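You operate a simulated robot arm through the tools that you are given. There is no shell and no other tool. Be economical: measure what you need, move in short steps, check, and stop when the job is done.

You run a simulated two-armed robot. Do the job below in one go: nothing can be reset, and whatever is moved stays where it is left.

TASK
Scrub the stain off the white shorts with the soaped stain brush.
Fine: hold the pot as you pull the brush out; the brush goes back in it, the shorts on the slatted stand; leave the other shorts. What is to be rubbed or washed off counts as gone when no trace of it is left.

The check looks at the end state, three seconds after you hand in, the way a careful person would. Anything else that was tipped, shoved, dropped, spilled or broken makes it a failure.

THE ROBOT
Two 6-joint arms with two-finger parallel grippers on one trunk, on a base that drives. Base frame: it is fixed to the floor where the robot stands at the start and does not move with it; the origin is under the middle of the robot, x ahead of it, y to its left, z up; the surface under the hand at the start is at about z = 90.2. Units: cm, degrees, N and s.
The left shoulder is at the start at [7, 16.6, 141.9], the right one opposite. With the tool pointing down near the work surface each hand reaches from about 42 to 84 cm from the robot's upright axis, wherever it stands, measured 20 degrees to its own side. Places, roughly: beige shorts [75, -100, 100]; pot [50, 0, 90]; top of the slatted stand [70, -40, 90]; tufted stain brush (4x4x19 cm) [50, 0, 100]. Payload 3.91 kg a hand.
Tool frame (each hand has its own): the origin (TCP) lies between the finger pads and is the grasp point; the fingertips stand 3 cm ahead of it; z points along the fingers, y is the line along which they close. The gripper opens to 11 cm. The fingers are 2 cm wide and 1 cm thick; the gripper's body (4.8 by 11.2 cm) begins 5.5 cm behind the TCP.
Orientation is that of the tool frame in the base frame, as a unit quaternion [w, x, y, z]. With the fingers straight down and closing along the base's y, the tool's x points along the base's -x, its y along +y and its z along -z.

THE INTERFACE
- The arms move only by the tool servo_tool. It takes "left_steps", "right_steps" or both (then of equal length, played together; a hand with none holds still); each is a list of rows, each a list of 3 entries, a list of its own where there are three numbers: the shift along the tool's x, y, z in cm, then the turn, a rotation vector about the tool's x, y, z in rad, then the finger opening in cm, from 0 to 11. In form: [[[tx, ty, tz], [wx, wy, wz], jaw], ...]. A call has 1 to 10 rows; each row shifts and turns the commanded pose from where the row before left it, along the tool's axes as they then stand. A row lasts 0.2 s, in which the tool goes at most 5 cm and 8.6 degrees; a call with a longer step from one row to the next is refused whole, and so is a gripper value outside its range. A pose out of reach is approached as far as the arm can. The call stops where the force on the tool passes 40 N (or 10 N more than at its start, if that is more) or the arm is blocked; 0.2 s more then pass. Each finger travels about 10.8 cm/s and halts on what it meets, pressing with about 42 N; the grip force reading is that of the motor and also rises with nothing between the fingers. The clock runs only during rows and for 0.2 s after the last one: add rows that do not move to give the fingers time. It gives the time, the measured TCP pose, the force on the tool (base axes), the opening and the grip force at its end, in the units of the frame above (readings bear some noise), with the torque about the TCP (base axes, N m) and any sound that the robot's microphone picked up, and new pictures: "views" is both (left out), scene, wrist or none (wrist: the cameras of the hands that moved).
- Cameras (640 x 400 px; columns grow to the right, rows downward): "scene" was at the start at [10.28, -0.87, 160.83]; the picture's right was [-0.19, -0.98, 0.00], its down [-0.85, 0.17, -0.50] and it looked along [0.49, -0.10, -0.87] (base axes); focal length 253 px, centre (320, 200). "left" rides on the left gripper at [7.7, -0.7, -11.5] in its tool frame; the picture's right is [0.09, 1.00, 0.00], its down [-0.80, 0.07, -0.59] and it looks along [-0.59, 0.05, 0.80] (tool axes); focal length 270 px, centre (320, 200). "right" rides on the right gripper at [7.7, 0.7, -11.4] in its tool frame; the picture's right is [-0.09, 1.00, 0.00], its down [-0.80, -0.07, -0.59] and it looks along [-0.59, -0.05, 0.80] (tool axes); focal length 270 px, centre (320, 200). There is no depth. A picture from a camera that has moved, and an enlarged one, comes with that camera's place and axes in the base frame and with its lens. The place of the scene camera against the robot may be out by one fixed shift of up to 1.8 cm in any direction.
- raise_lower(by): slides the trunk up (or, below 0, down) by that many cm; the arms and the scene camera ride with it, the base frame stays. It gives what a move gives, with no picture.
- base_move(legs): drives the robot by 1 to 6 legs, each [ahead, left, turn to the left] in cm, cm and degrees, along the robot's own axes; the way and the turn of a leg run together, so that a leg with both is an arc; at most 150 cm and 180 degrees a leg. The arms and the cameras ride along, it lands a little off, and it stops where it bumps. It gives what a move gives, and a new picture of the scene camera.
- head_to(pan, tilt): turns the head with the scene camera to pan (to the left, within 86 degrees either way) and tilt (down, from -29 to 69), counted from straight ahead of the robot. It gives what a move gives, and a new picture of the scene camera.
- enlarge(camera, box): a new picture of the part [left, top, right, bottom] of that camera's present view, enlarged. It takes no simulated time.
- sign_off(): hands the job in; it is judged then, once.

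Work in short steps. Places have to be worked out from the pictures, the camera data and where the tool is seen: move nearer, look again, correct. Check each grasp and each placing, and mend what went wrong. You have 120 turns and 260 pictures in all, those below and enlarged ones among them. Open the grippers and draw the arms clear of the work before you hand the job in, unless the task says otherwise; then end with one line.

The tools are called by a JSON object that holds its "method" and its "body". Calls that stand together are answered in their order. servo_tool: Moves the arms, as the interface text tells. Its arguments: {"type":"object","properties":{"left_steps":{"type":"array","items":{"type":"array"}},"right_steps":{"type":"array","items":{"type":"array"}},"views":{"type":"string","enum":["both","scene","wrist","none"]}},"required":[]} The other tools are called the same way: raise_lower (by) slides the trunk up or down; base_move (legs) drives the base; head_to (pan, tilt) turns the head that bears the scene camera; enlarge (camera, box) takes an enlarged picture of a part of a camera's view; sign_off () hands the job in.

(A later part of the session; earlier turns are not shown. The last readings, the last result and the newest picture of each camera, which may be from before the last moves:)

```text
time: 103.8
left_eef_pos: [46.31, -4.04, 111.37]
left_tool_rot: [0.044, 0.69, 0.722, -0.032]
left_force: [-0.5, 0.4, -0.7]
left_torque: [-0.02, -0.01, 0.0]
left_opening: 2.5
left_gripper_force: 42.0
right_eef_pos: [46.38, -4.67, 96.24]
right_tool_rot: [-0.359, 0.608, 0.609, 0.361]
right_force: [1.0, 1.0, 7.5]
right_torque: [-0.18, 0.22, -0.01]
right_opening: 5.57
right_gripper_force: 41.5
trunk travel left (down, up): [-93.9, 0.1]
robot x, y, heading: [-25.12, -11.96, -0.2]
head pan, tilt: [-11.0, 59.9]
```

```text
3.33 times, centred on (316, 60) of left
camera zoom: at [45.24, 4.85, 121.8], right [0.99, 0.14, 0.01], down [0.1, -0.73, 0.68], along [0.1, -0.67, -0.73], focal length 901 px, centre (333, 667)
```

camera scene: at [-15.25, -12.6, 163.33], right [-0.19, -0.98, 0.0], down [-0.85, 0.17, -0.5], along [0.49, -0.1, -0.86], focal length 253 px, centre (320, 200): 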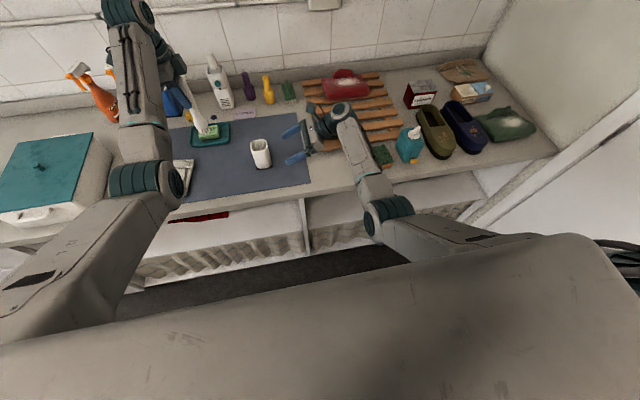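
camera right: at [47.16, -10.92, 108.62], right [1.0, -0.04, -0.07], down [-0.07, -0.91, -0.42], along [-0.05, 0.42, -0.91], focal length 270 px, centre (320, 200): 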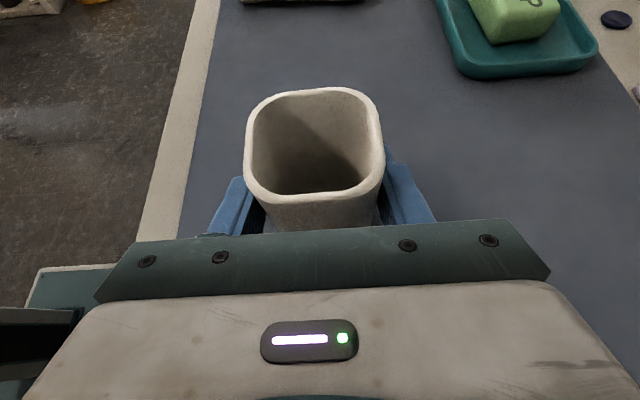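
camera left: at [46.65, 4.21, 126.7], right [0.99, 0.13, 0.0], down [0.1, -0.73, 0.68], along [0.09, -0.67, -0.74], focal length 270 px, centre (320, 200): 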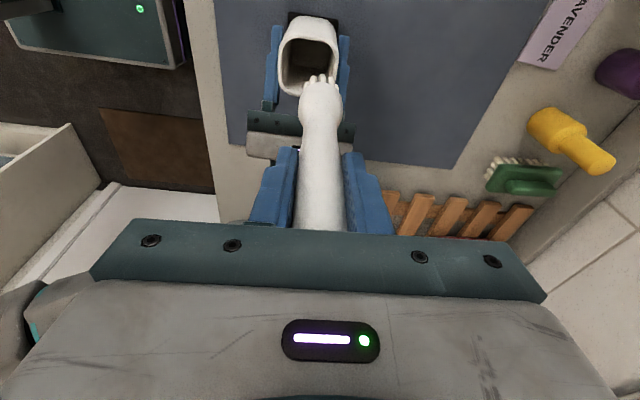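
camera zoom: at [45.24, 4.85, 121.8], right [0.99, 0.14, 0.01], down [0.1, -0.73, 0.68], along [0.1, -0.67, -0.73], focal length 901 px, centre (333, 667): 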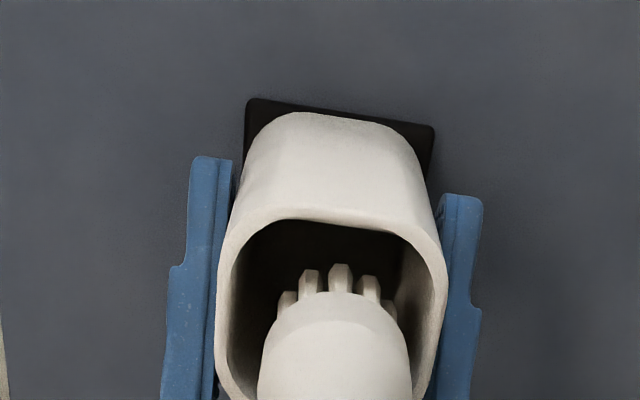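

Going in freely with no force on the hand. I continue down.

{"method": "servo_tool", "body": {"left_steps": [[[0.07, 0, 0.8], [0, 0, 0], 1.5], [[0.07, 0, 0.8], [0, 0, 0], 1.5], [[0.07, 0, 0.8], [0, 0, 0], 1.5], [[0.07, 0, 0.8], [0, 0, 0], 1.5], [[0, 0, 0], [0, 0, 0], 1.5]], "views": "none"}}

{"method": "enlarge", "body": {"camera": "right", "box": [160, 0, 480, 200]}}

```text
time: 105.0
left_eef_pos: [46.52, -4.07, 108.23]
left_tool_rot: [0.044, 0.689, 0.722, -0.032]
left_force: [0.5, -1.0, 0.1]
left_torque: [-0.01, -0.02, 0.02]
left_opening: 2.51
left_gripper_force: 42.2
right_eef_pos: [46.35, -4.76, 96.34]
right_tool_rot: [-0.359, 0.609, 0.608, 0.362]
right_force: [1.3, 0.4, 7.6]
right_torque: [-0.26, 0.21, 0.05]
right_opening: 5.57
right_gripper_force: 41.7
trunk travel left (down, up): [-93.9, 0.1]
robot x, y, heading: [-25.42, -12.21, 0.2]
head pan, tilt: [-11.0, 59.9]
```

```text
2.00 times, centred on (320, 100) of right
camera zoom: at [47.06, -10.98, 108.62], right [1.0, -0.04, -0.07], down [-0.07, -0.91, -0.42], along [-0.05, 0.42, -0.91], focal length 541 px, centre (320, 400)
```

zoom: 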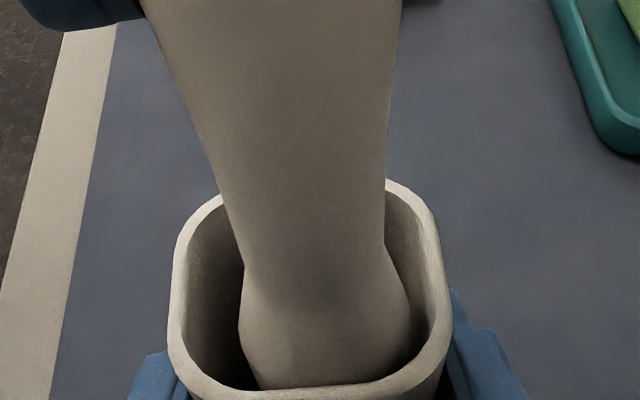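

Further down in small steps until it bottoms out.

{"method": "servo_tool", "body": {"left_steps": [[[0.07, 0, 0.6], [0, 0, 0], 1.5], [[0.07, 0, 0.6], [0, 0, 0], 1.5], [[0.05, 0, 0.5], [0, 0, 0], 1.5], [[0.03, 0, 0.3], [0, 0, 0], 1.5], [[0.03, 0, 0.3], [0, 0, 0], 1.5], [[0, 0, 0], [0, 0, 0], 1.5]], "views": "none"}}

{"method": "enlarge", "body": {"camera": "right", "box": [160, 0, 480, 200]}}

```text
time: 106.4
left_eef_pos: [46.67, -4.17, 105.85]
left_tool_rot: [0.044, 0.689, 0.722, -0.032]
left_force: [0.8, -0.3, -0.5]
left_torque: [-0.01, 0.0, -0.01]
left_opening: 2.53
left_gripper_force: 41.8
right_eef_pos: [46.46, -4.7, 96.23]
right_tool_rot: [-0.358, 0.609, 0.609, 0.361]
right_force: [1.3, 0.8, 8.0]
right_torque: [-0.23, 0.23, 0.01]
right_opening: 5.57
right_gripper_force: 42.1
trunk travel left (down, up): [-93.9, 0.1]
robot x, y, heading: [-25.44, -11.72, -0.3]
head pan, tilt: [-11.0, 59.9]
```

```text
2.00 times, centred on (320, 100) of right
camera zoom: at [47.05, -10.98, 108.62], right [1.0, -0.04, -0.07], down [-0.07, -0.91, -0.42], along [-0.05, 0.42, -0.91], focal length 541 px, centre (320, 400)
```

zoom: 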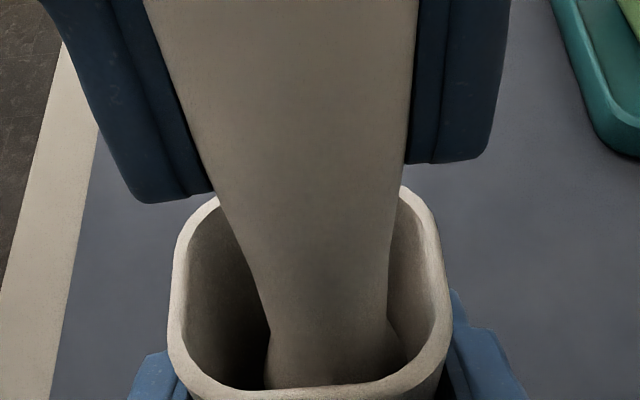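

Still free; a little more.

{"method": "servo_tool", "body": {"left_steps": [[[0.03, 0, 0.3], [0, 0, 0], 1.5], [[0.03, 0, 0.3], [0, 0, 0], 1.5], [[0.03, 0, 0.3], [0, 0, 0], 1.5], [[0, 0, 0], [0, 0, 0], 1.5]], "views": "none"}}

```text
time: 107.4
left_eef_pos: [46.59, -4.14, 104.97]
left_tool_rot: [0.044, 0.69, 0.722, -0.032]
left_force: [-0.3, -0.1, -0.5]
left_torque: [0.0, 0.0, -0.02]
left_opening: 2.5
left_gripper_force: 41.9
right_eef_pos: [46.38, -4.72, 96.28]
right_tool_rot: [-0.359, 0.608, 0.609, 0.361]
right_force: [1.2, -0.1, 9.0]
right_torque: [-0.21, 0.21, 0.02]
right_opening: 5.58
right_gripper_force: 42.0
trunk travel left (down, up): [-93.9, 0.1]
robot x, y, heading: [-25.43, -11.67, -0.3]
head pan, tilt: [-11.0, 59.9]
```

It's near the bottom, so I open the left fingers and withdraw toward +y.

{"method": "servo_tool", "body": {"left_steps": [[[0, 0, 0], [0, 0, 0], 3.5], [[0, 0, 0], [0, 0, 0], 5], [[0, 0, 0], [0, 0, 0], 7], [[0, 0, 0], [0, 0, 0], 7], [[0, 0, 0], [0, 0, 0], 7]], "views": "wrist"}}

{"method": "enlarge", "body": {"camera": "right", "box": [0, 0, 640, 400]}}

```text
time: 108.6
left_eef_pos: [46.59, -4.14, 104.96]
left_tool_rot: [0.044, 0.689, 0.722, -0.032]
left_force: [-0.6, 0.3, -0.2]
left_torque: [-0.02, -0.02, 0.02]
left_opening: 6.99
left_gripper_force: 0.1
right_eef_pos: [46.42, -4.61, 96.31]
right_tool_rot: [-0.358, 0.609, 0.608, 0.362]
right_force: [0.6, -0.2, 7.0]
right_torque: [-0.21, 0.25, 0.02]
right_opening: 5.58
right_gripper_force: 41.4
trunk travel left (down, up): [-93.9, 0.1]
robot x, y, heading: [-25.6, -12.02, -0.1]
head pan, tilt: [-11.0, 59.9]
camera left: at [45.4, 4.76, 115.37], right [0.99, 0.14, 0.01], down [0.1, -0.73, 0.68], along [0.1, -0.67, -0.73], focal length 270 px, centre (320, 200)
```

left: 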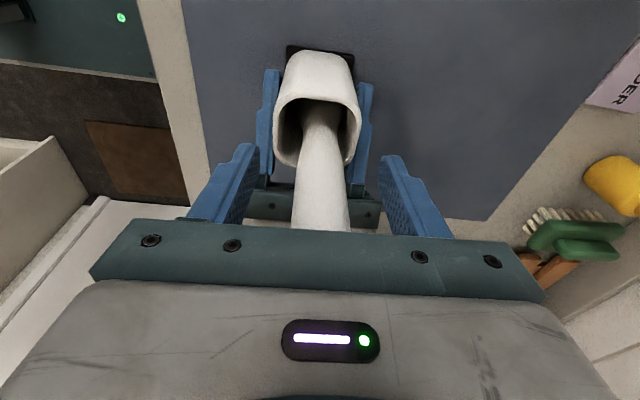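

```text
1.00 times, centred on (320, 200) of right (not enlarged: the box is as wide or as high as the picture)
camera zoom: at [47.04, -10.98, 108.62], right [1.0, -0.04, -0.07], down [-0.07, -0.91, -0.42], along [-0.05, 0.42, -0.91], focal length 270 px, centre (320, 200)
```

zoom: 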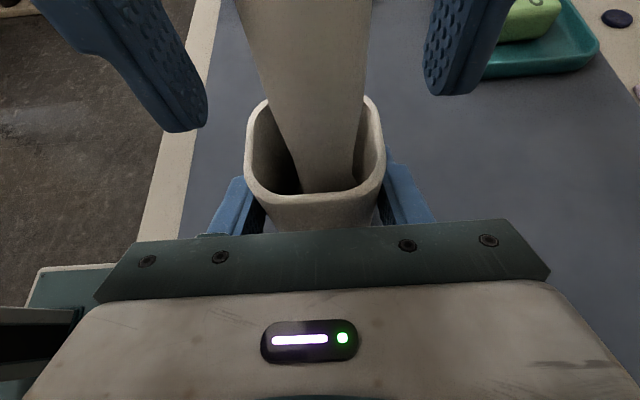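

Brush stands in the pot. Left withdraws toward +y, then right opens and backs off.

{"method": "servo_tool", "body": {"left_steps": [[[2, 0, -0.22], [0, 0, 0], 7], [[3, 0, -0.33], [0, 0, 0], 7], [[4, 0, -0.44], [0, 0, 0], 7], [[4, 0, -0.44], [0, 0, 0], 7], [[4, 0, -0.44], [0, 0, 0], 7], [[0, 0, 0], [0, 0, 0], 7]], "views": "none"}}

{"method": "servo_tool", "body": {"right_steps": [[[0, 0, 0], [0, 0, 0], 6.5], [[0, 0, 0], [0, 0, 0], 8], [[0, 0, 0], [0, 0, 0], 10], [[0, 0, 0], [0, 0, 0], 10], [[0, 0, -3], [0, 0, 0], 10], [[0, 0, -3], [0, 0, 0], 10], [[0, 0, -3], [0, 0, 0], 10], [[0, 0, -3], [0, 0, 0], 10], [[0, 0, 0], [0, 0, 0], 10]], "views": "both"}}

```text
time: 110.0
left_eef_pos: [45.75, 12.89, 105.12]
left_tool_rot: [0.044, 0.69, 0.722, -0.032]
left_force: [-0.4, -0.5, -0.6]
left_torque: [0.03, -0.01, -0.04]
left_opening: 7.0
left_gripper_force: 0.0
right_eef_pos: [46.32, -4.65, 96.37]
right_tool_rot: [-0.36, 0.608, 0.609, 0.361]
right_force: [-0.7, 0.4, 7.1]
right_torque: [-0.17, 0.29, -0.08]
right_opening: 5.54
right_gripper_force: 42.2
trunk travel left (down, up): [-93.9, 0.1]
robot x, y, heading: [-25.44, -11.53, -0.2]
head pan, tilt: [-11.0, 59.9]
```

```text
time: 112.0
left_eef_pos: [45.8, 12.89, 104.86]
left_tool_rot: [0.044, 0.69, 0.722, -0.032]
left_force: [-0.1, -0.8, 0.0]
left_torque: [0.03, -0.02, -0.03]
left_opening: 7.01
left_gripper_force: 0.1
right_eef_pos: [46.42, -15.22, 102.19]
right_tool_rot: [-0.359, 0.609, 0.608, 0.361]
right_force: [-0.3, 0.0, 0.4]
right_torque: [0.01, 0.02, -0.02]
right_opening: 10.0
right_gripper_force: 0.1
trunk travel left (down, up): [-93.9, 0.1]
robot x, y, heading: [-25.91, -11.82, -0.3]
head pan, tilt: [-11.0, 59.9]
camera scene: at [-15.2, -12.6, 163.33], right [-0.19, -0.98, 0.0], down [-0.85, 0.17, -0.5], along [0.49, -0.1, -0.87], focal length 253 px, centre (320, 200)
camera right: at [47.11, -21.53, 114.45], right [1.0, -0.04, -0.08], down [-0.07, -0.91, -0.42], along [-0.05, 0.42, -0.91], focal length 270 px, centre (320, 200)
```

scene: 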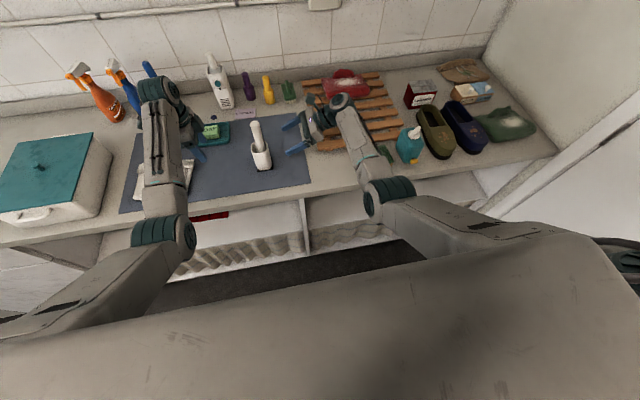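
right: 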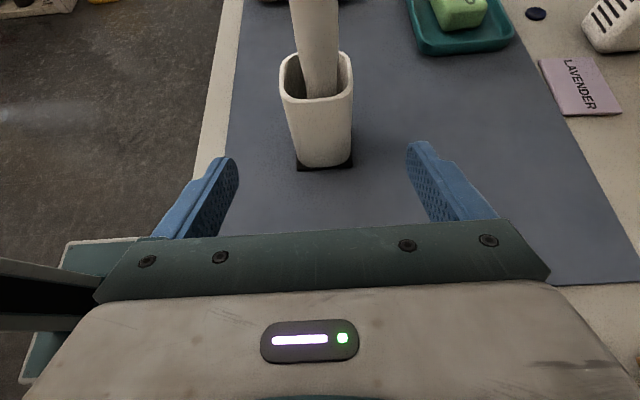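

Brush is home in the pot. I retract the right hand further, level the left hand, and drive ahead/left to get at the shorts.

{"method": "servo_tool", "body": {"right_steps": [[[0, 0, -3], [0, 0, 0], 10], [[0, 0, -3], [0, 0, 0], 9], [[0, 0, -3], [0, 0, 0], 8], [[0, 0, -2], [0, 0, 0], 7], [[0, 0, 0], [0, 0, 0], 7]], "left_steps": [[[2, 0, -0.5], [0, 0.11, 0], 8], [[3, 0, -0.5], [0, 0, 0], 8], [[3, 0, 0], [0, 0, 0], 8], [[3, 0, 0], [0, 0, 0], 8], [[0, 0, 0], [0, 0, 0], 8]], "views": "none"}}

{"method": "base_move", "body": {"legs": [[6, 8, 0]]}}

{"method": "enlarge", "body": {"camera": "left", "box": [0, 0, 640, 400]}}

```text
time: 113.2
left_eef_pos: [45.4, 24.1, 105.75]
left_tool_rot: [0.005, 0.69, 0.723, 0.005]
left_force: [-0.2, 0.5, -0.3]
left_torque: [0.01, 0.01, 0.0]
left_opening: 8.03
left_gripper_force: 0.0
right_eef_pos: [46.39, -25.04, 107.32]
right_tool_rot: [-0.36, 0.609, 0.608, 0.361]
right_force: [-0.6, 0.2, -0.3]
right_torque: [0.05, 0.02, -0.04]
right_opening: 6.99
right_gripper_force: 0.1
trunk travel left (down, up): [-93.9, 0.1]
robot x, y, heading: [-25.55, -11.82, -0.2]
head pan, tilt: [-11.0, 59.9]
```

```text
time: 114.4
left_eef_pos: [50.94, 31.8, 106.15]
left_tool_rot: [0.004, 0.689, 0.724, 0.009]
left_force: [-0.1, 0.7, 1.1]
left_torque: [-0.01, -0.02, 0.01]
left_opening: 8.0
left_gripper_force: 0.0
right_eef_pos: [51.94, -17.19, 107.47]
right_tool_rot: [-0.359, 0.608, 0.608, 0.363]
right_force: [0.1, -1.2, 0.7]
right_torque: [0.04, 0.02, 0.01]
right_opening: 7.02
right_gripper_force: 0.0
trunk travel left (down, up): [-93.9, 0.1]
robot x, y, heading: [-20.07, -4.02, -0.2]
head pan, tilt: [-11.0, 59.9]
camera scene: at [-9.75, -5.13, 163.36], right [-0.19, -0.98, 0.0], down [-0.85, 0.17, -0.5], along [0.49, -0.09, -0.86], focal length 253 px, centre (320, 200)
```

scene: 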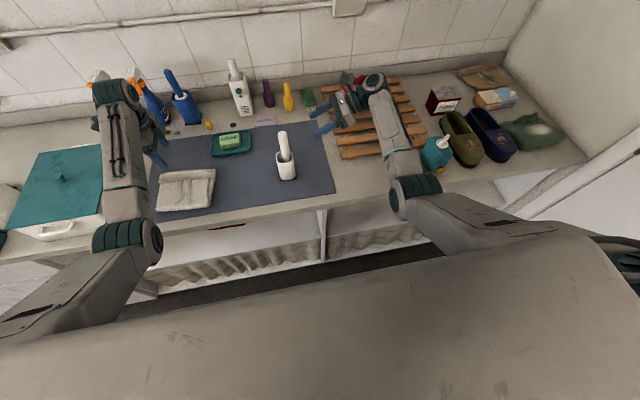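

```text
1.00 times, centred on (320, 200) of left (not enlarged: the box is as wide or as high as the picture)
camera zoom: at [49.76, 39.43, 117.43], right [0.99, 0.14, 0.02], down [0.1, -0.8, 0.59], along [0.09, -0.58, -0.81], focal length 270 px, centre (320, 200)
```

zoom: 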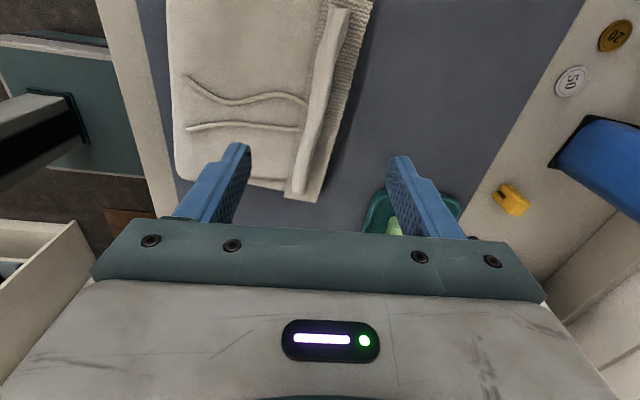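

I take a close look at the shorts' shape to plan the grasp.

{"method": "enlarge", "body": {"camera": "scene", "box": [145, 155, 225, 215]}}

{"method": "enlarge", "body": {"camera": "left", "box": [150, 0, 390, 210]}}

```text
6.67 times, centred on (185, 185) of scene
camera zoom: at [-9.75, -5.13, 163.36], right [-0.19, -0.98, 0.0], down [-0.85, 0.17, -0.5], along [0.49, -0.09, -0.86], focal length 1686 px, centre (1220, 300)
```

zoom: 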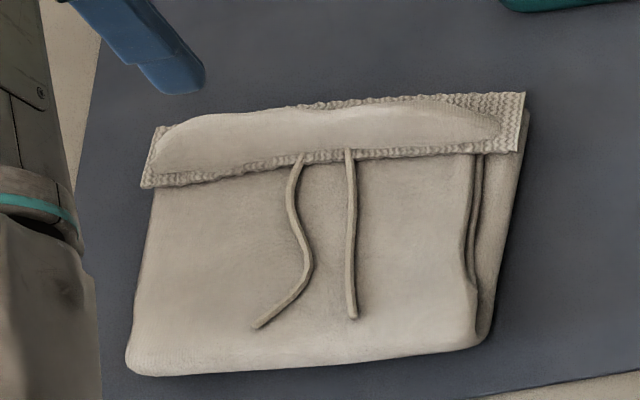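

```text
1.90 times, centred on (270, 105) of left
camera zoom: at [49.76, 39.43, 117.43], right [0.99, 0.14, 0.02], down [0.1, -0.8, 0.59], along [0.09, -0.58, -0.81], focal length 515 px, centre (415, 381)
```

zoom: 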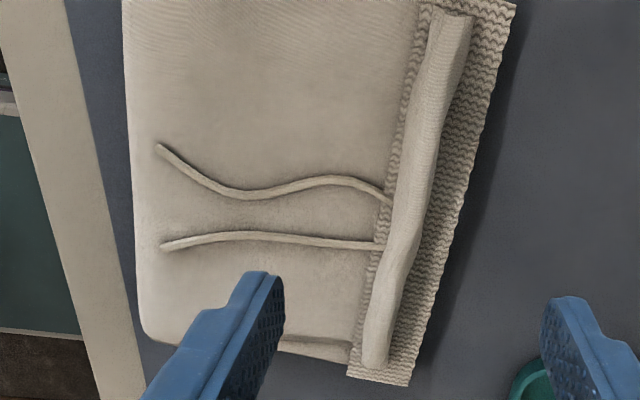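

A raised ridge runs along the waistband from about (49.8, 24) to (51.5, 39.4) — a good grasp spot. I align the closing direction across it and lower partway with the jaw open 6 cm.

{"method": "servo_tool", "body": {"left_steps": [[[0, -0.2, 1.5], [0, 0, 0.14], 6], [[0, 0, 1.5], [0, 0, 0], 6], [[0, 0, 1.5], [0, 0, 0], 6], [[0, 0, 1], [0, 0, 0], 6], [[0, 0, 0], [0, 0, 0], 6]], "views": "wrist"}}

{"method": "enlarge", "body": {"camera": "scene", "box": [125, 140, 237, 210]}}

```text
time: 115.6
left_eef_pos: [51.03, 32.07, 100.46]
left_tool_rot: [0.004, 0.739, 0.674, 0.007]
left_force: [-0.5, -0.7, -0.6]
left_torque: [0.03, 0.02, 0.02]
left_opening: 5.99
left_gripper_force: 0.2
right_eef_pos: [52.15, -16.95, 107.36]
right_tool_rot: [-0.359, 0.608, 0.608, 0.362]
right_force: [0.3, -0.7, 0.3]
right_torque: [0.01, -0.01, -0.01]
right_opening: 7.03
right_gripper_force: 0.0
trunk travel left (down, up): [-93.9, 0.1]
robot x, y, heading: [-19.54, -3.65, 0.0]
head pan, tilt: [-11.0, 59.9]
camera left: at [50.94, 39.75, 111.69], right [1.0, 0.0, 0.01], down [-0.01, -0.81, 0.59], along [0.01, -0.59, -0.81], focal length 270 px, centre (320, 200)
```

left: 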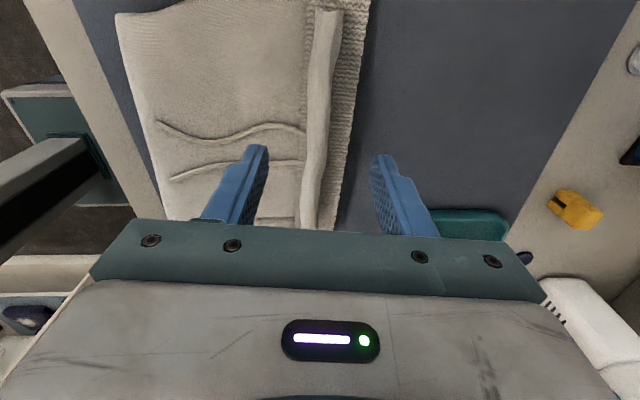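

```text
5.71 times, centred on (181, 175) of scene
camera zoom: at [-9.46, -4.74, 163.34], right [-0.19, -0.98, 0.0], down [-0.85, 0.17, -0.5], along [0.49, -0.1, -0.86], focal length 1445 px, centre (1114, 343)
```

zoom: 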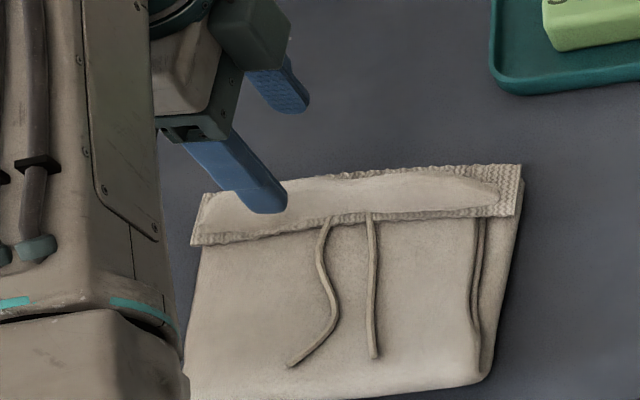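

Ridge lies just left of the tool axis; I shift 0.3 cm and lower 4 cm with force watch.

{"method": "servo_tool", "body": {"left_steps": [[[-0.4, -0.3, 1.2], [0, 0, 0], 6], [[0, 0, 1.2], [0, 0, 0], 6], [[0, 0, 1], [0, 0, 0], 6], [[0, 0, 0.6], [0, 0, 0], 6], [[0, 0, 0], [0, 0, 0], 6]], "views": "wrist"}}

{"method": "enlarge", "body": {"camera": "scene", "box": [125, 140, 237, 210]}}

```text
time: 116.8
left_eef_pos: [50.57, 31.78, 96.28]
left_tool_rot: [0.005, 0.739, 0.674, 0.006]
left_force: [0.1, 0.9, 2.8]
left_torque: [0.0, 0.12, -0.03]
left_opening: 6.0
left_gripper_force: 0.1
right_eef_pos: [52.27, -16.65, 107.27]
right_tool_rot: [-0.359, 0.609, 0.609, 0.361]
right_force: [-0.4, 0.3, -0.3]
right_torque: [0.0, 0.01, 0.03]
right_opening: 7.01
right_gripper_force: 0.0
trunk travel left (down, up): [-93.9, 0.1]
robot x, y, heading: [-19.47, -3.3, 0.1]
head pan, tilt: [-11.0, 59.9]
camera left: at [50.6, 39.49, 107.62], right [1.0, 0.0, 0.01], down [-0.01, -0.81, 0.59], along [0.01, -0.59, -0.81], focal length 270 px, centre (320, 200)
```

left: 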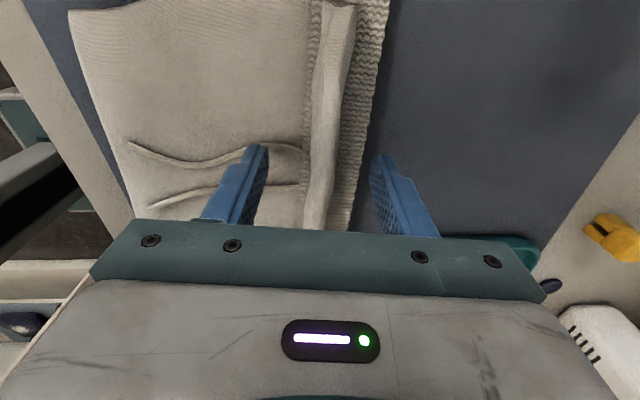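

```text
5.71 times, centred on (181, 175) of scene
camera zoom: at [-9.39, -4.62, 163.34], right [-0.19, -0.98, 0.0], down [-0.85, 0.17, -0.5], along [0.49, -0.1, -0.86], focal length 1445 px, centre (1114, 343)
```

zoom: 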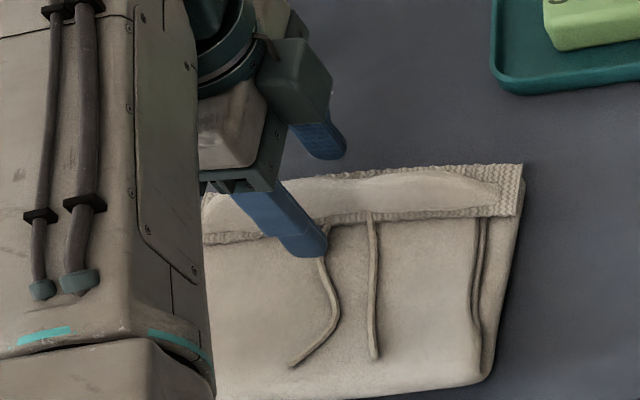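

Fingertips straddle the ridge with light contact. I close the fingers.

{"method": "servo_tool", "body": {"left_steps": [[[0, 0, 0], [0, 0, 0], 5], [[0, 0, 0], [0, 0, 0], 4], [[0, 0, 0], [0, 0, 0], 3], [[0, 0, 0], [0, 0, 0], 2], [[0, 0, 0], [0, 0, 0], 1], [[0, 0, 0], [0, 0, 0], 0], [[0, 0, 0], [0, 0, 0], 0]], "views": "wrist"}}

```text
time: 118.4
left_eef_pos: [50.65, 31.71, 96.35]
left_tool_rot: [0.004, 0.739, 0.674, 0.006]
left_force: [2.8, 0.1, 4.0]
left_torque: [-0.04, 0.43, 0.1]
left_opening: 1.01
left_gripper_force: 41.8
right_eef_pos: [52.2, -16.89, 107.31]
right_tool_rot: [-0.359, 0.609, 0.609, 0.36]
right_force: [-0.7, 0.0, 0.7]
right_torque: [0.0, -0.01, -0.01]
right_opening: 7.01
right_gripper_force: 0.1
trunk travel left (down, up): [-93.9, 0.1]
robot x, y, heading: [-19.76, -3.62, 0.1]
head pan, tilt: [-11.0, 59.9]
camera left: at [50.64, 39.45, 107.64], right [1.0, 0.0, 0.01], down [-0.01, -0.81, 0.59], along [0.01, -0.59, -0.81], focal length 270 px, centre (320, 200)
```

left: 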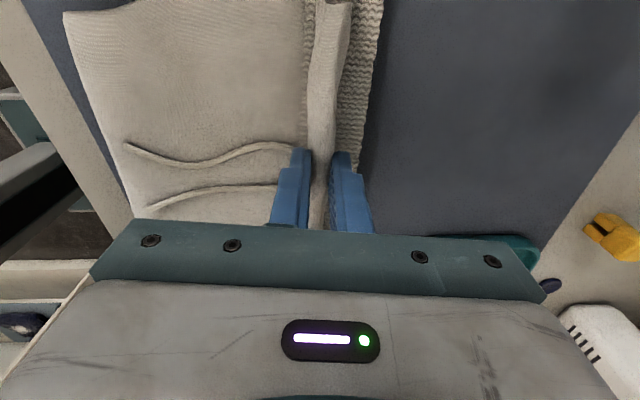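

Ridge is gripped (1.0 cm, 42 N). I lift gently 6 cm and check.

{"method": "servo_tool", "body": {"left_steps": [[[0, 0, -1], [0, 0, 0], 0], [[0, 0, -1], [0, 0, 0], 0], [[0, 0, -1.5], [0, 0, 0], 0], [[0, 0, -1.5], [0, 0, 0], 0], [[0, 0, -1.5], [0, 0, 0], 0], [[0, 0, 0], [0, 0, 0], 0], [[0, 0, 0], [0, 0, 0], 0]]}}

```text
time: 120.0
left_eef_pos: [50.54, 31.63, 102.85]
left_tool_rot: [0.004, 0.739, 0.673, 0.006]
left_force: [-0.4, 0.2, -0.6]
left_torque: [-0.01, -0.08, -0.05]
left_opening: 1.0
left_gripper_force: 42.0
right_eef_pos: [52.15, -16.95, 107.22]
right_tool_rot: [-0.359, 0.608, 0.609, 0.361]
right_force: [0.3, -0.6, -0.2]
right_torque: [-0.02, 0.02, 0.01]
right_opening: 7.04
right_gripper_force: 0.0
trunk travel left (down, up): [-93.9, 0.1]
robot x, y, heading: [-19.7, -3.67, -0.2]
head pan, tilt: [-11.0, 59.9]
camera scene: at [-9.31, -4.59, 163.32], right [-0.19, -0.98, 0.0], down [-0.85, 0.17, -0.5], along [0.49, -0.1, -0.87], focal length 253 px, centre (320, 200)
camera left: at [50.52, 39.47, 114.12], right [1.0, 0.0, 0.01], down [-0.01, -0.81, 0.59], along [0.01, -0.59, -0.81], focal length 270 px, centre (320, 200)
```

scene: 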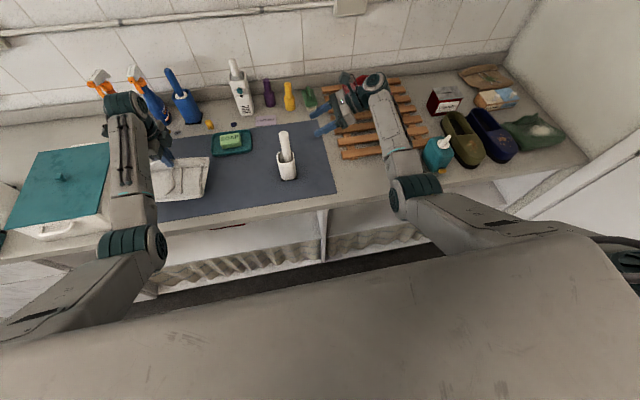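
left: 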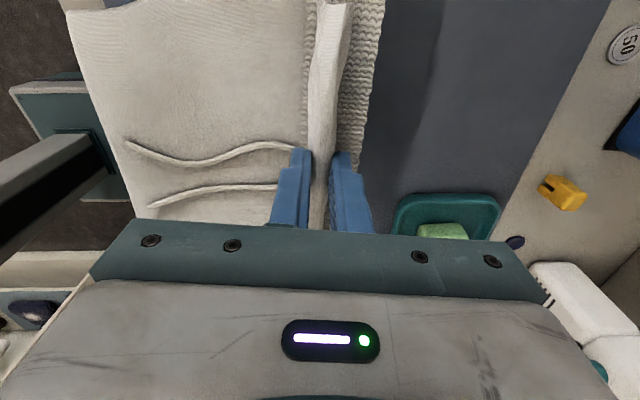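

The shorts are held firmly and level. I raise them a bit more, tuck the right hand away, and drive back clear of the counter.

{"method": "servo_tool", "body": {"left_steps": [[[0, 0, -1], [0, 0, 0], 0], [[0, 0, -1], [0, 0, 0], 0], [[0, 0, -1], [0, 0, 0], 0], [[0, 0, -1], [0, 0, 0], 0], [[0, 0, 0], [0, 0, 0], 0]], "right_steps": [[[0, -2, -2.5], [0, 0, 0], 6], [[0, -2, -2.5], [0, 0, 0], 5], [[0, -2, -2.5], [0, 0, 0], 4], [[0, -2, -2.5], [0, 0, 0], 3], [[0, 0, 0], [0, 0, 0], 3]], "views": "none"}}

{"method": "base_move", "body": {"legs": [[-30, 0, 0]]}}

```text
time: 121.2
left_eef_pos: [50.57, 31.65, 106.79]
left_tool_rot: [0.004, 0.739, 0.673, 0.005]
left_force: [-0.7, 0.5, -1.3]
left_torque: [-0.01, -0.02, 0.0]
left_opening: 0.99
left_gripper_force: 42.3
right_eef_pos: [44.17, -25.56, 112.03]
right_tool_rot: [-0.358, 0.609, 0.608, 0.361]
right_force: [-0.8, 0.4, -1.0]
right_torque: [-0.01, -0.03, -0.03]
right_opening: 3.0
right_gripper_force: 0.1
trunk travel left (down, up): [-93.9, 0.1]
robot x, y, heading: [-19.44, -3.89, -0.3]
head pan, tilt: [-11.0, 59.9]
```

```text
time: 123.2
left_eef_pos: [20.94, 31.5, 106.73]
left_tool_rot: [0.003, 0.74, 0.673, 0.005]
left_force: [-0.2, -0.1, -2.3]
left_torque: [0.04, -0.07, 0.02]
left_opening: 1.05
left_gripper_force: 42.3
right_eef_pos: [14.3, -25.67, 111.89]
right_tool_rot: [-0.36, 0.61, 0.608, 0.36]
right_force: [0.9, -0.1, -0.1]
right_torque: [0.02, 0.04, 0.01]
right_opening: 3.0
right_gripper_force: 0.1
trunk travel left (down, up): [-93.9, 0.1]
robot x, y, heading: [-49.46, -3.53, 0.1]
head pan, tilt: [-11.0, 59.9]
camera scene: at [-38.97, -4.59, 163.3], right [-0.19, -0.98, 0.0], down [-0.85, 0.17, -0.5], along [0.49, -0.1, -0.87], focal length 253 px, centre (320, 200)
```

scene: 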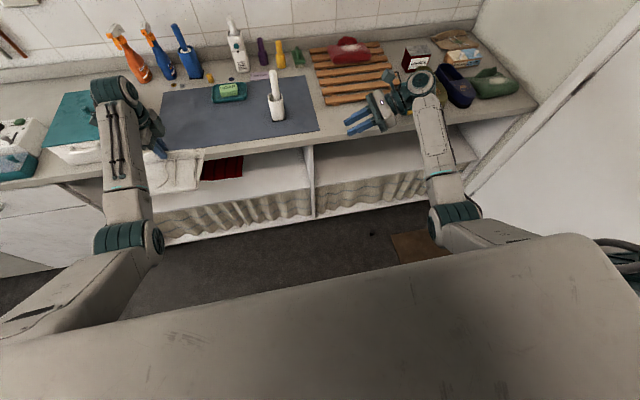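

Clear of the counter. I bring the left hand inward 16 cm, then drive right.

{"method": "servo_tool", "body": {"left_steps": [[[-3, 0, 0], [0, 0, 0], 0], [[-3, 0, 0], [0, 0, 0], 0], [[-3, 0, 0], [0, 0, 0], 0], [[-3, 0, 0], [0, 0, 0], 0], [[-3, 0, 0], [0, 0, 0], 0], [[0, 0, 0], [0, 0, 0], 0]], "views": "none"}}

{"method": "base_move", "body": {"legs": [[0, -57, 0]]}}

```text
time: 124.6
left_eef_pos: [19.33, 16.52, 106.85]
left_tool_rot: [0.004, 0.74, 0.672, 0.006]
left_force: [0.5, -0.4, -0.7]
left_torque: [0.02, -0.01, -0.01]
left_opening: 0.99
left_gripper_force: 42.1
right_eef_pos: [14.06, -25.54, 112.07]
right_tool_rot: [-0.359, 0.61, 0.607, 0.362]
right_force: [0.0, 0.1, -0.4]
right_torque: [-0.02, -0.05, 0.0]
right_opening: 3.02
right_gripper_force: 0.1
trunk travel left (down, up): [-93.9, 0.1]
robot x, y, heading: [-49.44, -3.52, -0.4]
head pan, tilt: [-11.0, 59.9]
```

```text
time: 128.1
left_eef_pos: [20.9, -41.49, 107.03]
left_tool_rot: [0.005, 0.774, 0.634, 0.005]
left_force: [0.2, 0.2, -1.6]
left_torque: [0.02, -0.04, 0.0]
left_opening: 1.01
left_gripper_force: 41.7
right_eef_pos: [11.46, -82.83, 112.16]
right_tool_rot: [-0.339, 0.641, 0.575, 0.38]
right_force: [1.1, 0.3, -0.7]
right_torque: [-0.01, 0.0, 0.0]
right_opening: 3.01
right_gripper_force: 0.0
trunk travel left (down, up): [-93.9, 0.1]
robot x, y, heading: [-49.26, -54.47, -6.1]
head pan, tilt: [-11.0, 59.9]
stopped in leg 1: the robot was blocked; the commanded pose is now the measured one
camera scene: at [-39.66, -56.51, 163.34], right [-0.29, -0.96, 0.0], down [-0.83, 0.25, -0.5], along [0.48, -0.15, -0.86], focal length 253 px, centre (320, 200)
```

scene: 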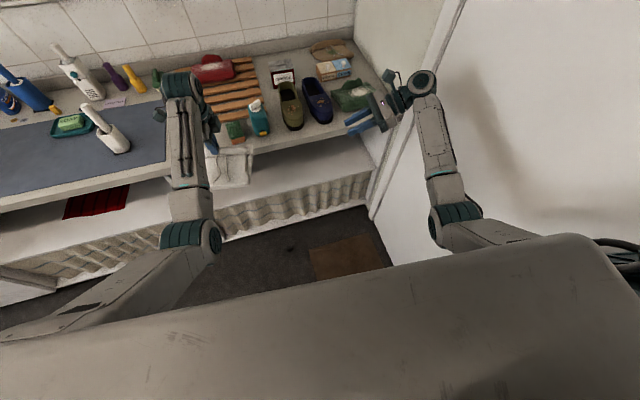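

The base bumped something on the right and yawed -6°. I back off left, straighten, and shift with the left arm instead.

{"method": "base_move", "body": {"legs": [[0, 4, 6]]}}

{"method": "servo_tool", "body": {"left_steps": [[[-2.5, 0, 0], [0, 0, 0], 0], [[-2.5, 0, 0], [0, 0, 0], 0], [[-2.5, 0, 0], [0, 0, 0], 0], [[-2.5, 0, 0], [0, 0, 0], 0], [[0, 0, 0], [0, 0, 0], 0]], "views": "both"}}

```text
time: 129.0
left_eef_pos: [19.48, -31.03, 107.08]
left_tool_rot: [0.002, 0.739, 0.674, 0.008]
left_force: [0.8, -0.1, -0.9]
left_torque: [0.08, -0.03, 0.0]
left_opening: 1.02
left_gripper_force: 41.5
right_eef_pos: [14.44, -73.13, 111.88]
right_tool_rot: [-0.361, 0.608, 0.607, 0.363]
right_force: [-0.2, -0.1, -0.3]
right_torque: [0.04, -0.01, 0.03]
right_opening: 3.0
right_gripper_force: 0.1
trunk travel left (down, up): [-93.9, 0.1]
robot x, y, heading: [-49.37, -50.27, 0.2]
head pan, tilt: [-11.0, 59.9]
camera scene: at [-39.07, -52.52, 163.31], right [-0.19, -0.98, -0.01], down [-0.85, 0.17, -0.5], along [0.49, -0.09, -0.87], focal length 253 px, centre (320, 200)
```

scene: 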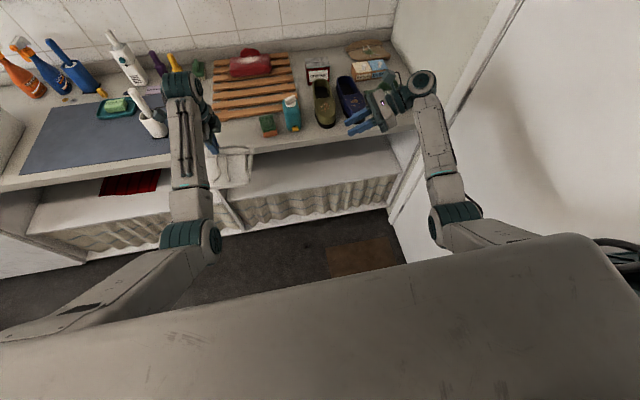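

```text
time: 130.2
left_eef_pos: [18.76, -40.41, 107.06]
left_tool_rot: [0.005, 0.738, 0.674, 0.004]
left_force: [-0.6, -0.7, -1.9]
left_torque: [0.04, -0.03, -0.03]
left_opening: 1.03
left_gripper_force: 41.6
right_eef_pos: [14.47, -72.26, 112.01]
right_tool_rot: [-0.359, 0.61, 0.609, 0.359]
right_force: [-0.5, -0.2, 0.2]
right_torque: [-0.03, -0.04, 0.02]
right_opening: 2.98
right_gripper_force: 0.0
trunk travel left (down, up): [-93.9, 0.1]
robot x, y, heading: [-49.33, -50.23, -0.1]
head pan, tilt: [-11.0, 59.9]
camera scene: at [-39.05, -51.37, 163.32], right [-0.19, -0.98, 0.0], down [-0.85, 0.16, -0.5], along [0.49, -0.09, -0.87], focal length 253 px, centre (320, 200)
camera left: at [18.66, -32.52, 118.26], right [1.0, -0.01, 0.01], down [-0.01, -0.8, 0.59], along [0.01, -0.59, -0.8], focal length 270 px, centre (320, 200)
```

scene: 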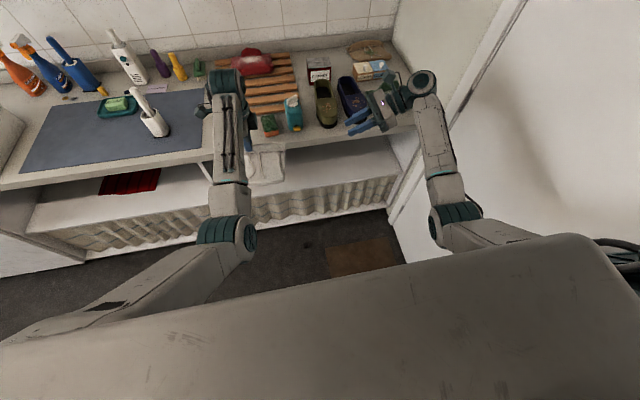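
left: 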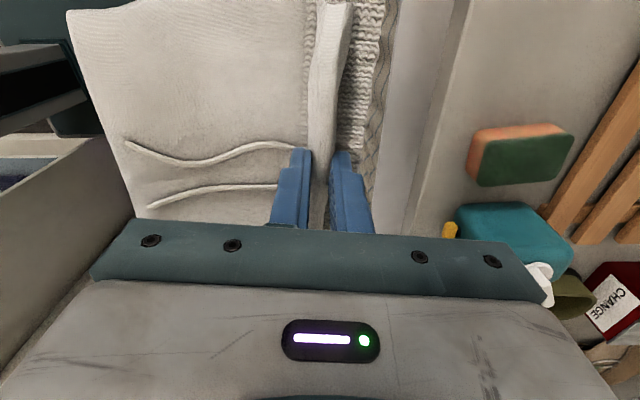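

The dispenser and sponge stand near the path's right side. I shift the shorts 4 cm left and raise 3 cm, then drive ahead 40 cm.

{"method": "servo_tool", "body": {"left_steps": [[[2, 0, -1], [0, 0, 0], 0], [[2, 0, -1], [0, 0, 0], 0], [[0, 0, -1], [0, 0, 0], 0], [[0, 0, 0], [0, 0, 0], 0]], "views": "none"}}

{"method": "base_move", "body": {"legs": [[38, 0, 0]]}}

{"method": "enlarge", "body": {"camera": "left", "box": [0, 0, 640, 400]}}

```text
time: 131.2
left_eef_pos: [18.89, -36.23, 109.88]
left_tool_rot: [0.005, 0.74, 0.673, 0.005]
left_force: [-1.0, 0.0, -0.9]
left_torque: [-0.01, -0.08, 0.01]
left_opening: 1.01
left_gripper_force: 42.0
right_eef_pos: [14.55, -72.09, 111.95]
right_tool_rot: [-0.359, 0.609, 0.609, 0.359]
right_force: [0.4, -0.4, -0.1]
right_torque: [-0.04, 0.0, 0.01]
right_opening: 3.03
right_gripper_force: 0.1
trunk travel left (down, up): [-93.9, 0.1]
robot x, y, heading: [-49.28, -50.35, 0.1]
head pan, tilt: [-11.0, 59.9]
```

```text
time: 133.6
left_eef_pos: [56.64, -36.84, 110.15]
left_tool_rot: [0.006, 0.741, 0.671, 0.005]
left_force: [-0.1, -0.2, -1.4]
left_torque: [0.0, -0.05, 0.0]
left_opening: 1.03
left_gripper_force: 42.2
right_eef_pos: [52.01, -72.76, 112.03]
right_tool_rot: [-0.357, 0.611, 0.607, 0.361]
right_force: [-0.7, -0.1, 1.3]
right_torque: [-0.01, -0.01, -0.04]
right_opening: 3.02
right_gripper_force: 0.1
trunk travel left (down, up): [-93.9, 0.1]
robot x, y, heading: [-12.19, -50.24, -0.1]
head pan, tilt: [-11.0, 59.9]
camera scene: at [-1.51, -51.36, 163.35], right [-0.2, -0.98, 0.0], down [-0.85, 0.17, -0.5], along [0.49, -0.1, -0.86], focal length 253 px, centre (320, 200)
```

scene: 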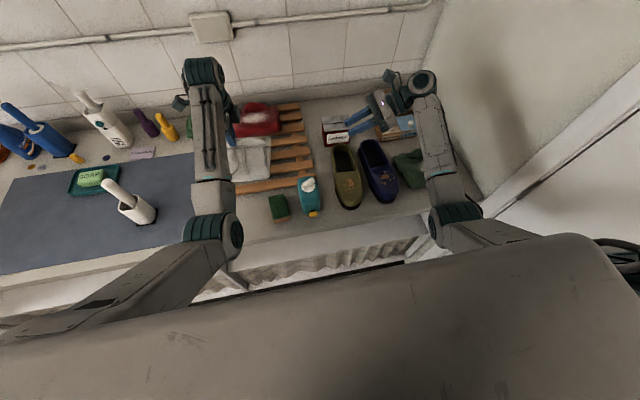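

```text
1.00 times, centred on (320, 200) of left (not enlarged: the box is as wide or as high as the picture)
camera zoom: at [56.61, -28.95, 121.33], right [1.0, -0.01, 0.02], down [-0.02, -0.8, 0.6], along [0.01, -0.6, -0.8], focal length 270 px, centre (320, 200)
```

zoom: 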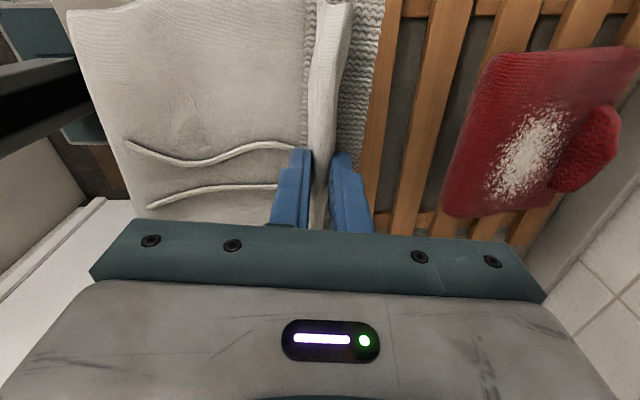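

Red item's near edge is at x≈72.8; free slats lie in x≈48–72. I move the shorts to TCP ≈ (65.6, -39), so they span x 50.5–68.5.

{"method": "servo_tool", "body": {"left_steps": [[[-0.3, 2.3, 0], [0, 0, 0], 0], [[-0.3, 2.3, 0], [0, 0, 0], 0], [[-0.3, 2.3, 0], [0, 0, 0], 0], [[-0.4, 2.3, 0], [0, 0, 0], 0], [[0, 0, 2], [0, 0, 0], 0], [[0, 0, 2], [0, 0, 0], 0], [[0, 0, 0], [0, 0, 0], 0]]}}

```text
time: 135.2
left_eef_pos: [66.09, -38.92, 106.04]
left_tool_rot: [0.006, 0.742, 0.671, 0.005]
left_force: [0.2, 0.1, -0.6]
left_torque: [-0.01, -0.05, 0.0]
left_opening: 1.0
left_gripper_force: 42.5
right_eef_pos: [52.23, -72.78, 112.0]
right_tool_rot: [-0.358, 0.612, 0.606, 0.361]
right_force: [-0.1, 0.0, 0.4]
right_torque: [0.01, 0.01, -0.01]
right_opening: 3.0
right_gripper_force: 0.0
trunk travel left (down, up): [-93.9, 0.1]
robot x, y, heading: [-11.84, -50.2, -0.2]
head pan, tilt: [-11.0, 59.9]
camera scene: at [-1.17, -51.39, 163.32], right [-0.2, -0.98, 0.0], down [-0.85, 0.17, -0.5], along [0.49, -0.1, -0.87], focal length 253 px, centre (320, 200)
camera left: at [65.94, -31.18, 117.3], right [1.0, -0.01, 0.01], down [-0.02, -0.8, 0.6], along [0.0, -0.6, -0.8], focal length 270 px, centre (320, 200)
```

scene: 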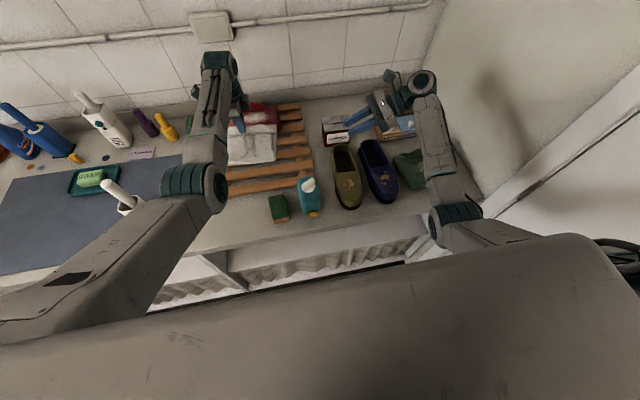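
left: 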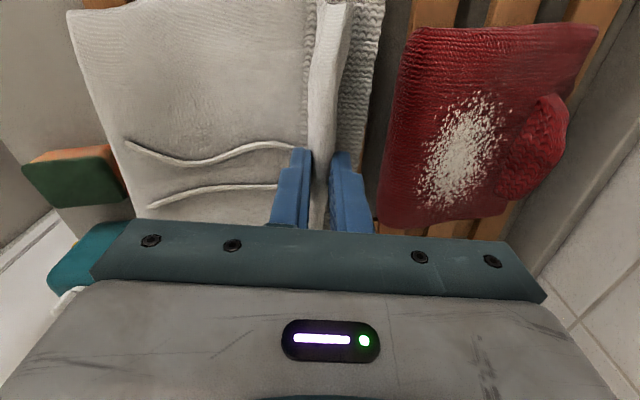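

Position good; I shift 0.8 cm toward me for clearance from the red one and lower.

{"method": "servo_tool", "body": {"left_steps": [[[0, -0.8, 1], [0, 0, 0], 0], [[0, 0, 1.5], [0, 0, 0], 0], [[0, 0, 1.5], [0, 0, 0], 0], [[0, 0, 1.5], [0, 0, 0], 0], [[0, 0, 0], [0, 0, 0], 0]]}}

{"method": "enlarge", "body": {"camera": "scene", "box": [180, 80, 340, 220]}}

```text
time: 136.4
left_eef_pos: [65.22, -39.0, 100.58]
left_tool_rot: [0.005, 0.742, 0.67, 0.005]
left_force: [0.0, 0.1, -1.2]
left_torque: [0.02, -0.08, -0.01]
left_opening: 0.99
left_gripper_force: 42.0
right_eef_pos: [52.16, -72.75, 111.98]
right_tool_rot: [-0.358, 0.611, 0.608, 0.359]
right_force: [0.0, -0.7, 0.0]
right_torque: [-0.01, -0.03, -0.01]
right_opening: 3.04
right_gripper_force: 0.1
trunk travel left (down, up): [-93.9, 0.1]
robot x, y, heading: [-11.91, -50.37, -0.2]
head pan, tilt: [-11.0, 59.9]
camera scene: at [-1.21, -51.37, 163.33], right [-0.2, -0.98, 0.0], down [-0.85, 0.17, -0.5], along [0.49, -0.1, -0.87], focal length 253 px, centre (320, 200)
camera left: at [65.22, -31.16, 111.76], right [1.0, -0.01, 0.01], down [-0.02, -0.8, 0.6], along [0.0, -0.6, -0.8], focal length 270 px, centre (320, 200)
```

scene: 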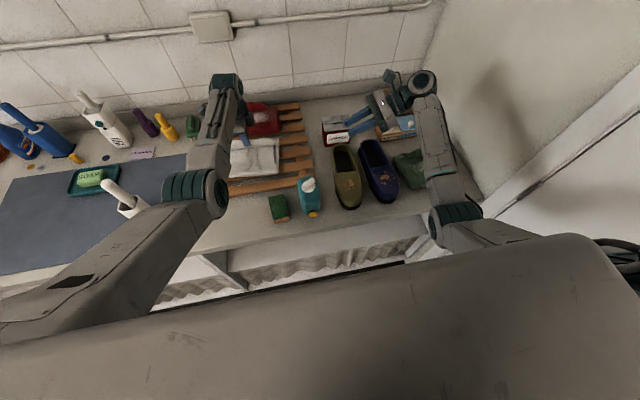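
left: 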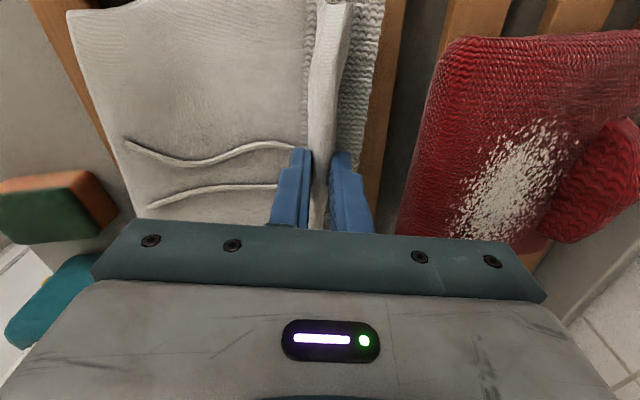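

```text
2.86 times, centred on (260, 150) of scene
camera zoom: at [-1.21, -51.37, 163.33], right [-0.2, -0.98, 0.0], down [-0.85, 0.17, -0.5], along [0.49, -0.1, -0.87], focal length 722 px, centre (491, 343)
```

zoom: 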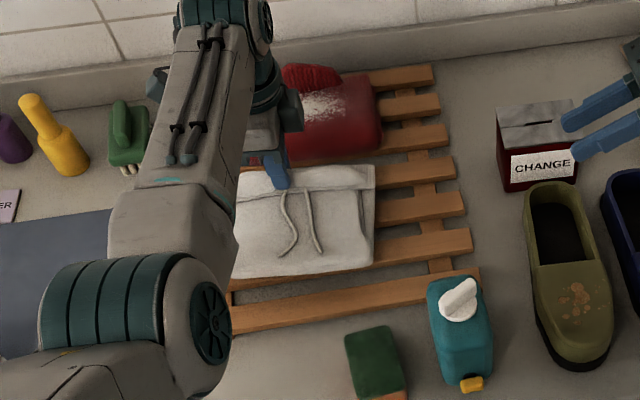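

Placed well over the free slats. I lower in small steps to contact.

{"method": "servo_tool", "body": {"left_steps": [[[0, 0, 0.7], [0, 0, 0], 0], [[0, 0, 0.5], [0, 0, 0], 0], [[0, 0, 0.4], [0, 0, 0], 0], [[0, 0, 0], [0, 0, 0], 0]], "views": "none"}}

```text
time: 137.4
left_eef_pos: [65.15, -38.94, 98.99]
left_tool_rot: [0.005, 0.742, 0.67, 0.005]
left_force: [0.4, -0.4, -0.6]
left_torque: [0.0, -0.01, 0.02]
left_opening: 1.04
left_gripper_force: 42.1
right_eef_pos: [52.17, -72.78, 111.97]
right_tool_rot: [-0.358, 0.612, 0.607, 0.36]
right_force: [-0.4, 1.2, 0.1]
right_torque: [0.0, 0.01, 0.03]
right_opening: 3.02
right_gripper_force: 0.0
trunk travel left (down, up): [-93.9, 0.1]
robot x, y, heading: [-11.57, -50.26, -0.2]
head pan, tilt: [-11.0, 59.9]
```

{"method": "servo_tool", "body": {"left_steps": [[[0, 0, 0.4], [0, 0, 0], 0], [[0, 0, 0.3], [0, 0, 0], 0], [[0, 0, 0.3], [0, 0, 0], 0], [[0, 0, 0], [0, 0, 0], 0]], "views": "none"}}

```text
time: 138.4
left_eef_pos: [65.12, -38.89, 98.25]
left_tool_rot: [0.007, 0.741, 0.671, 0.007]
left_force: [3.1, 2.5, 12.9]
left_torque: [0.34, 0.66, -0.11]
left_opening: 1.0
left_gripper_force: 41.8
right_eef_pos: [51.91, -72.65, 112.21]
right_tool_rot: [-0.357, 0.612, 0.607, 0.361]
right_force: [-0.1, 0.4, -0.4]
right_torque: [0.02, 0.01, -0.01]
right_opening: 2.99
right_gripper_force: 0.0
trunk travel left (down, up): [-93.9, 0.1]
robot x, y, heading: [-11.35, -50.25, -0.5]
head pan, tilt: [-11.0, 59.9]
```

Contact with the slats (13 N). I ease up slightly, open the fingers, and lift straight away.

{"method": "servo_tool", "body": {"left_steps": [[[0, 0, -0.2], [0, 0, 0], 0], [[0, 0, 0], [0, 0, 0], 2], [[0, 0, 0], [0, 0, 0], 4], [[0, 0, 0], [0, 0, 0], 5], [[0, 0, 0], [0, 0, 0], 5], [[0, 0, -1.5], [0, 0, 0], 5], [[0, 0, -2], [0, 0, 0], 5], [[0, 0, -2], [0, 0, 0], 5], [[0, 0, -2], [0, 0, 0], 5], [[0, 0, 0], [0, 0, 0], 5]]}}

```text
time: 140.6
left_eef_pos: [65.02, -38.86, 105.58]
left_tool_rot: [0.005, 0.742, 0.67, 0.005]
left_force: [0.3, 0.1, 0.3]
left_torque: [-0.01, -0.02, 0.04]
left_opening: 5.0
left_gripper_force: 0.0
right_eef_pos: [52.05, -72.71, 112.02]
right_tool_rot: [-0.357, 0.612, 0.607, 0.36]
right_force: [0.3, 0.9, 0.1]
right_torque: [-0.01, -0.01, 0.02]
right_opening: 2.99
right_gripper_force: 0.0
trunk travel left (down, up): [-93.9, 0.1]
robot x, y, heading: [-11.44, -50.25, -0.5]
head pan, tilt: [-11.0, 59.9]
camera scene: at [-1.26, -51.37, 163.33], right [-0.2, -0.98, 0.0], down [-0.85, 0.17, -0.5], along [0.49, -0.1, -0.87], focal length 253 px, centre (320, 200)
camera left: at [65.05, -31.09, 116.88], right [1.0, -0.01, 0.01], down [-0.02, -0.8, 0.6], along [0.0, -0.6, -0.8], focal length 270 px, centre (320, 200)
```

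scene: 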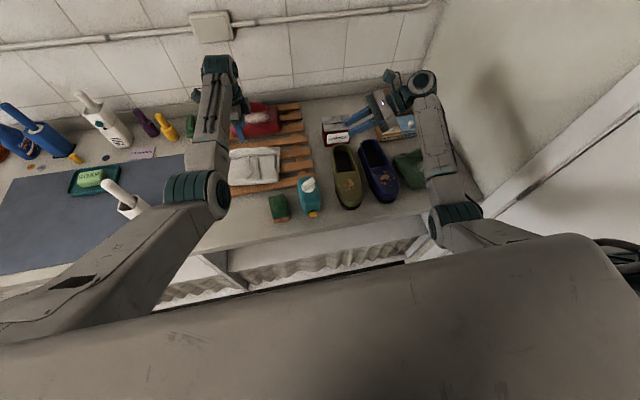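
left: 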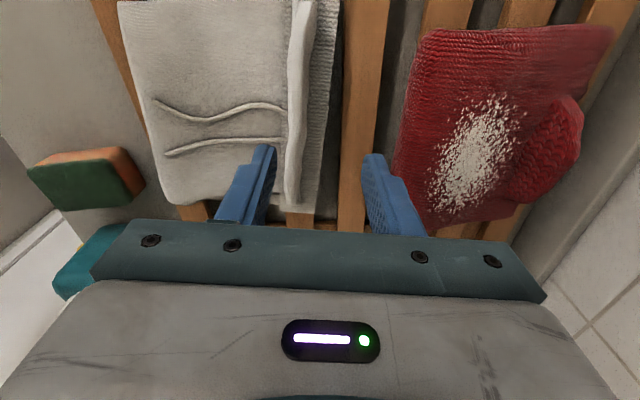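

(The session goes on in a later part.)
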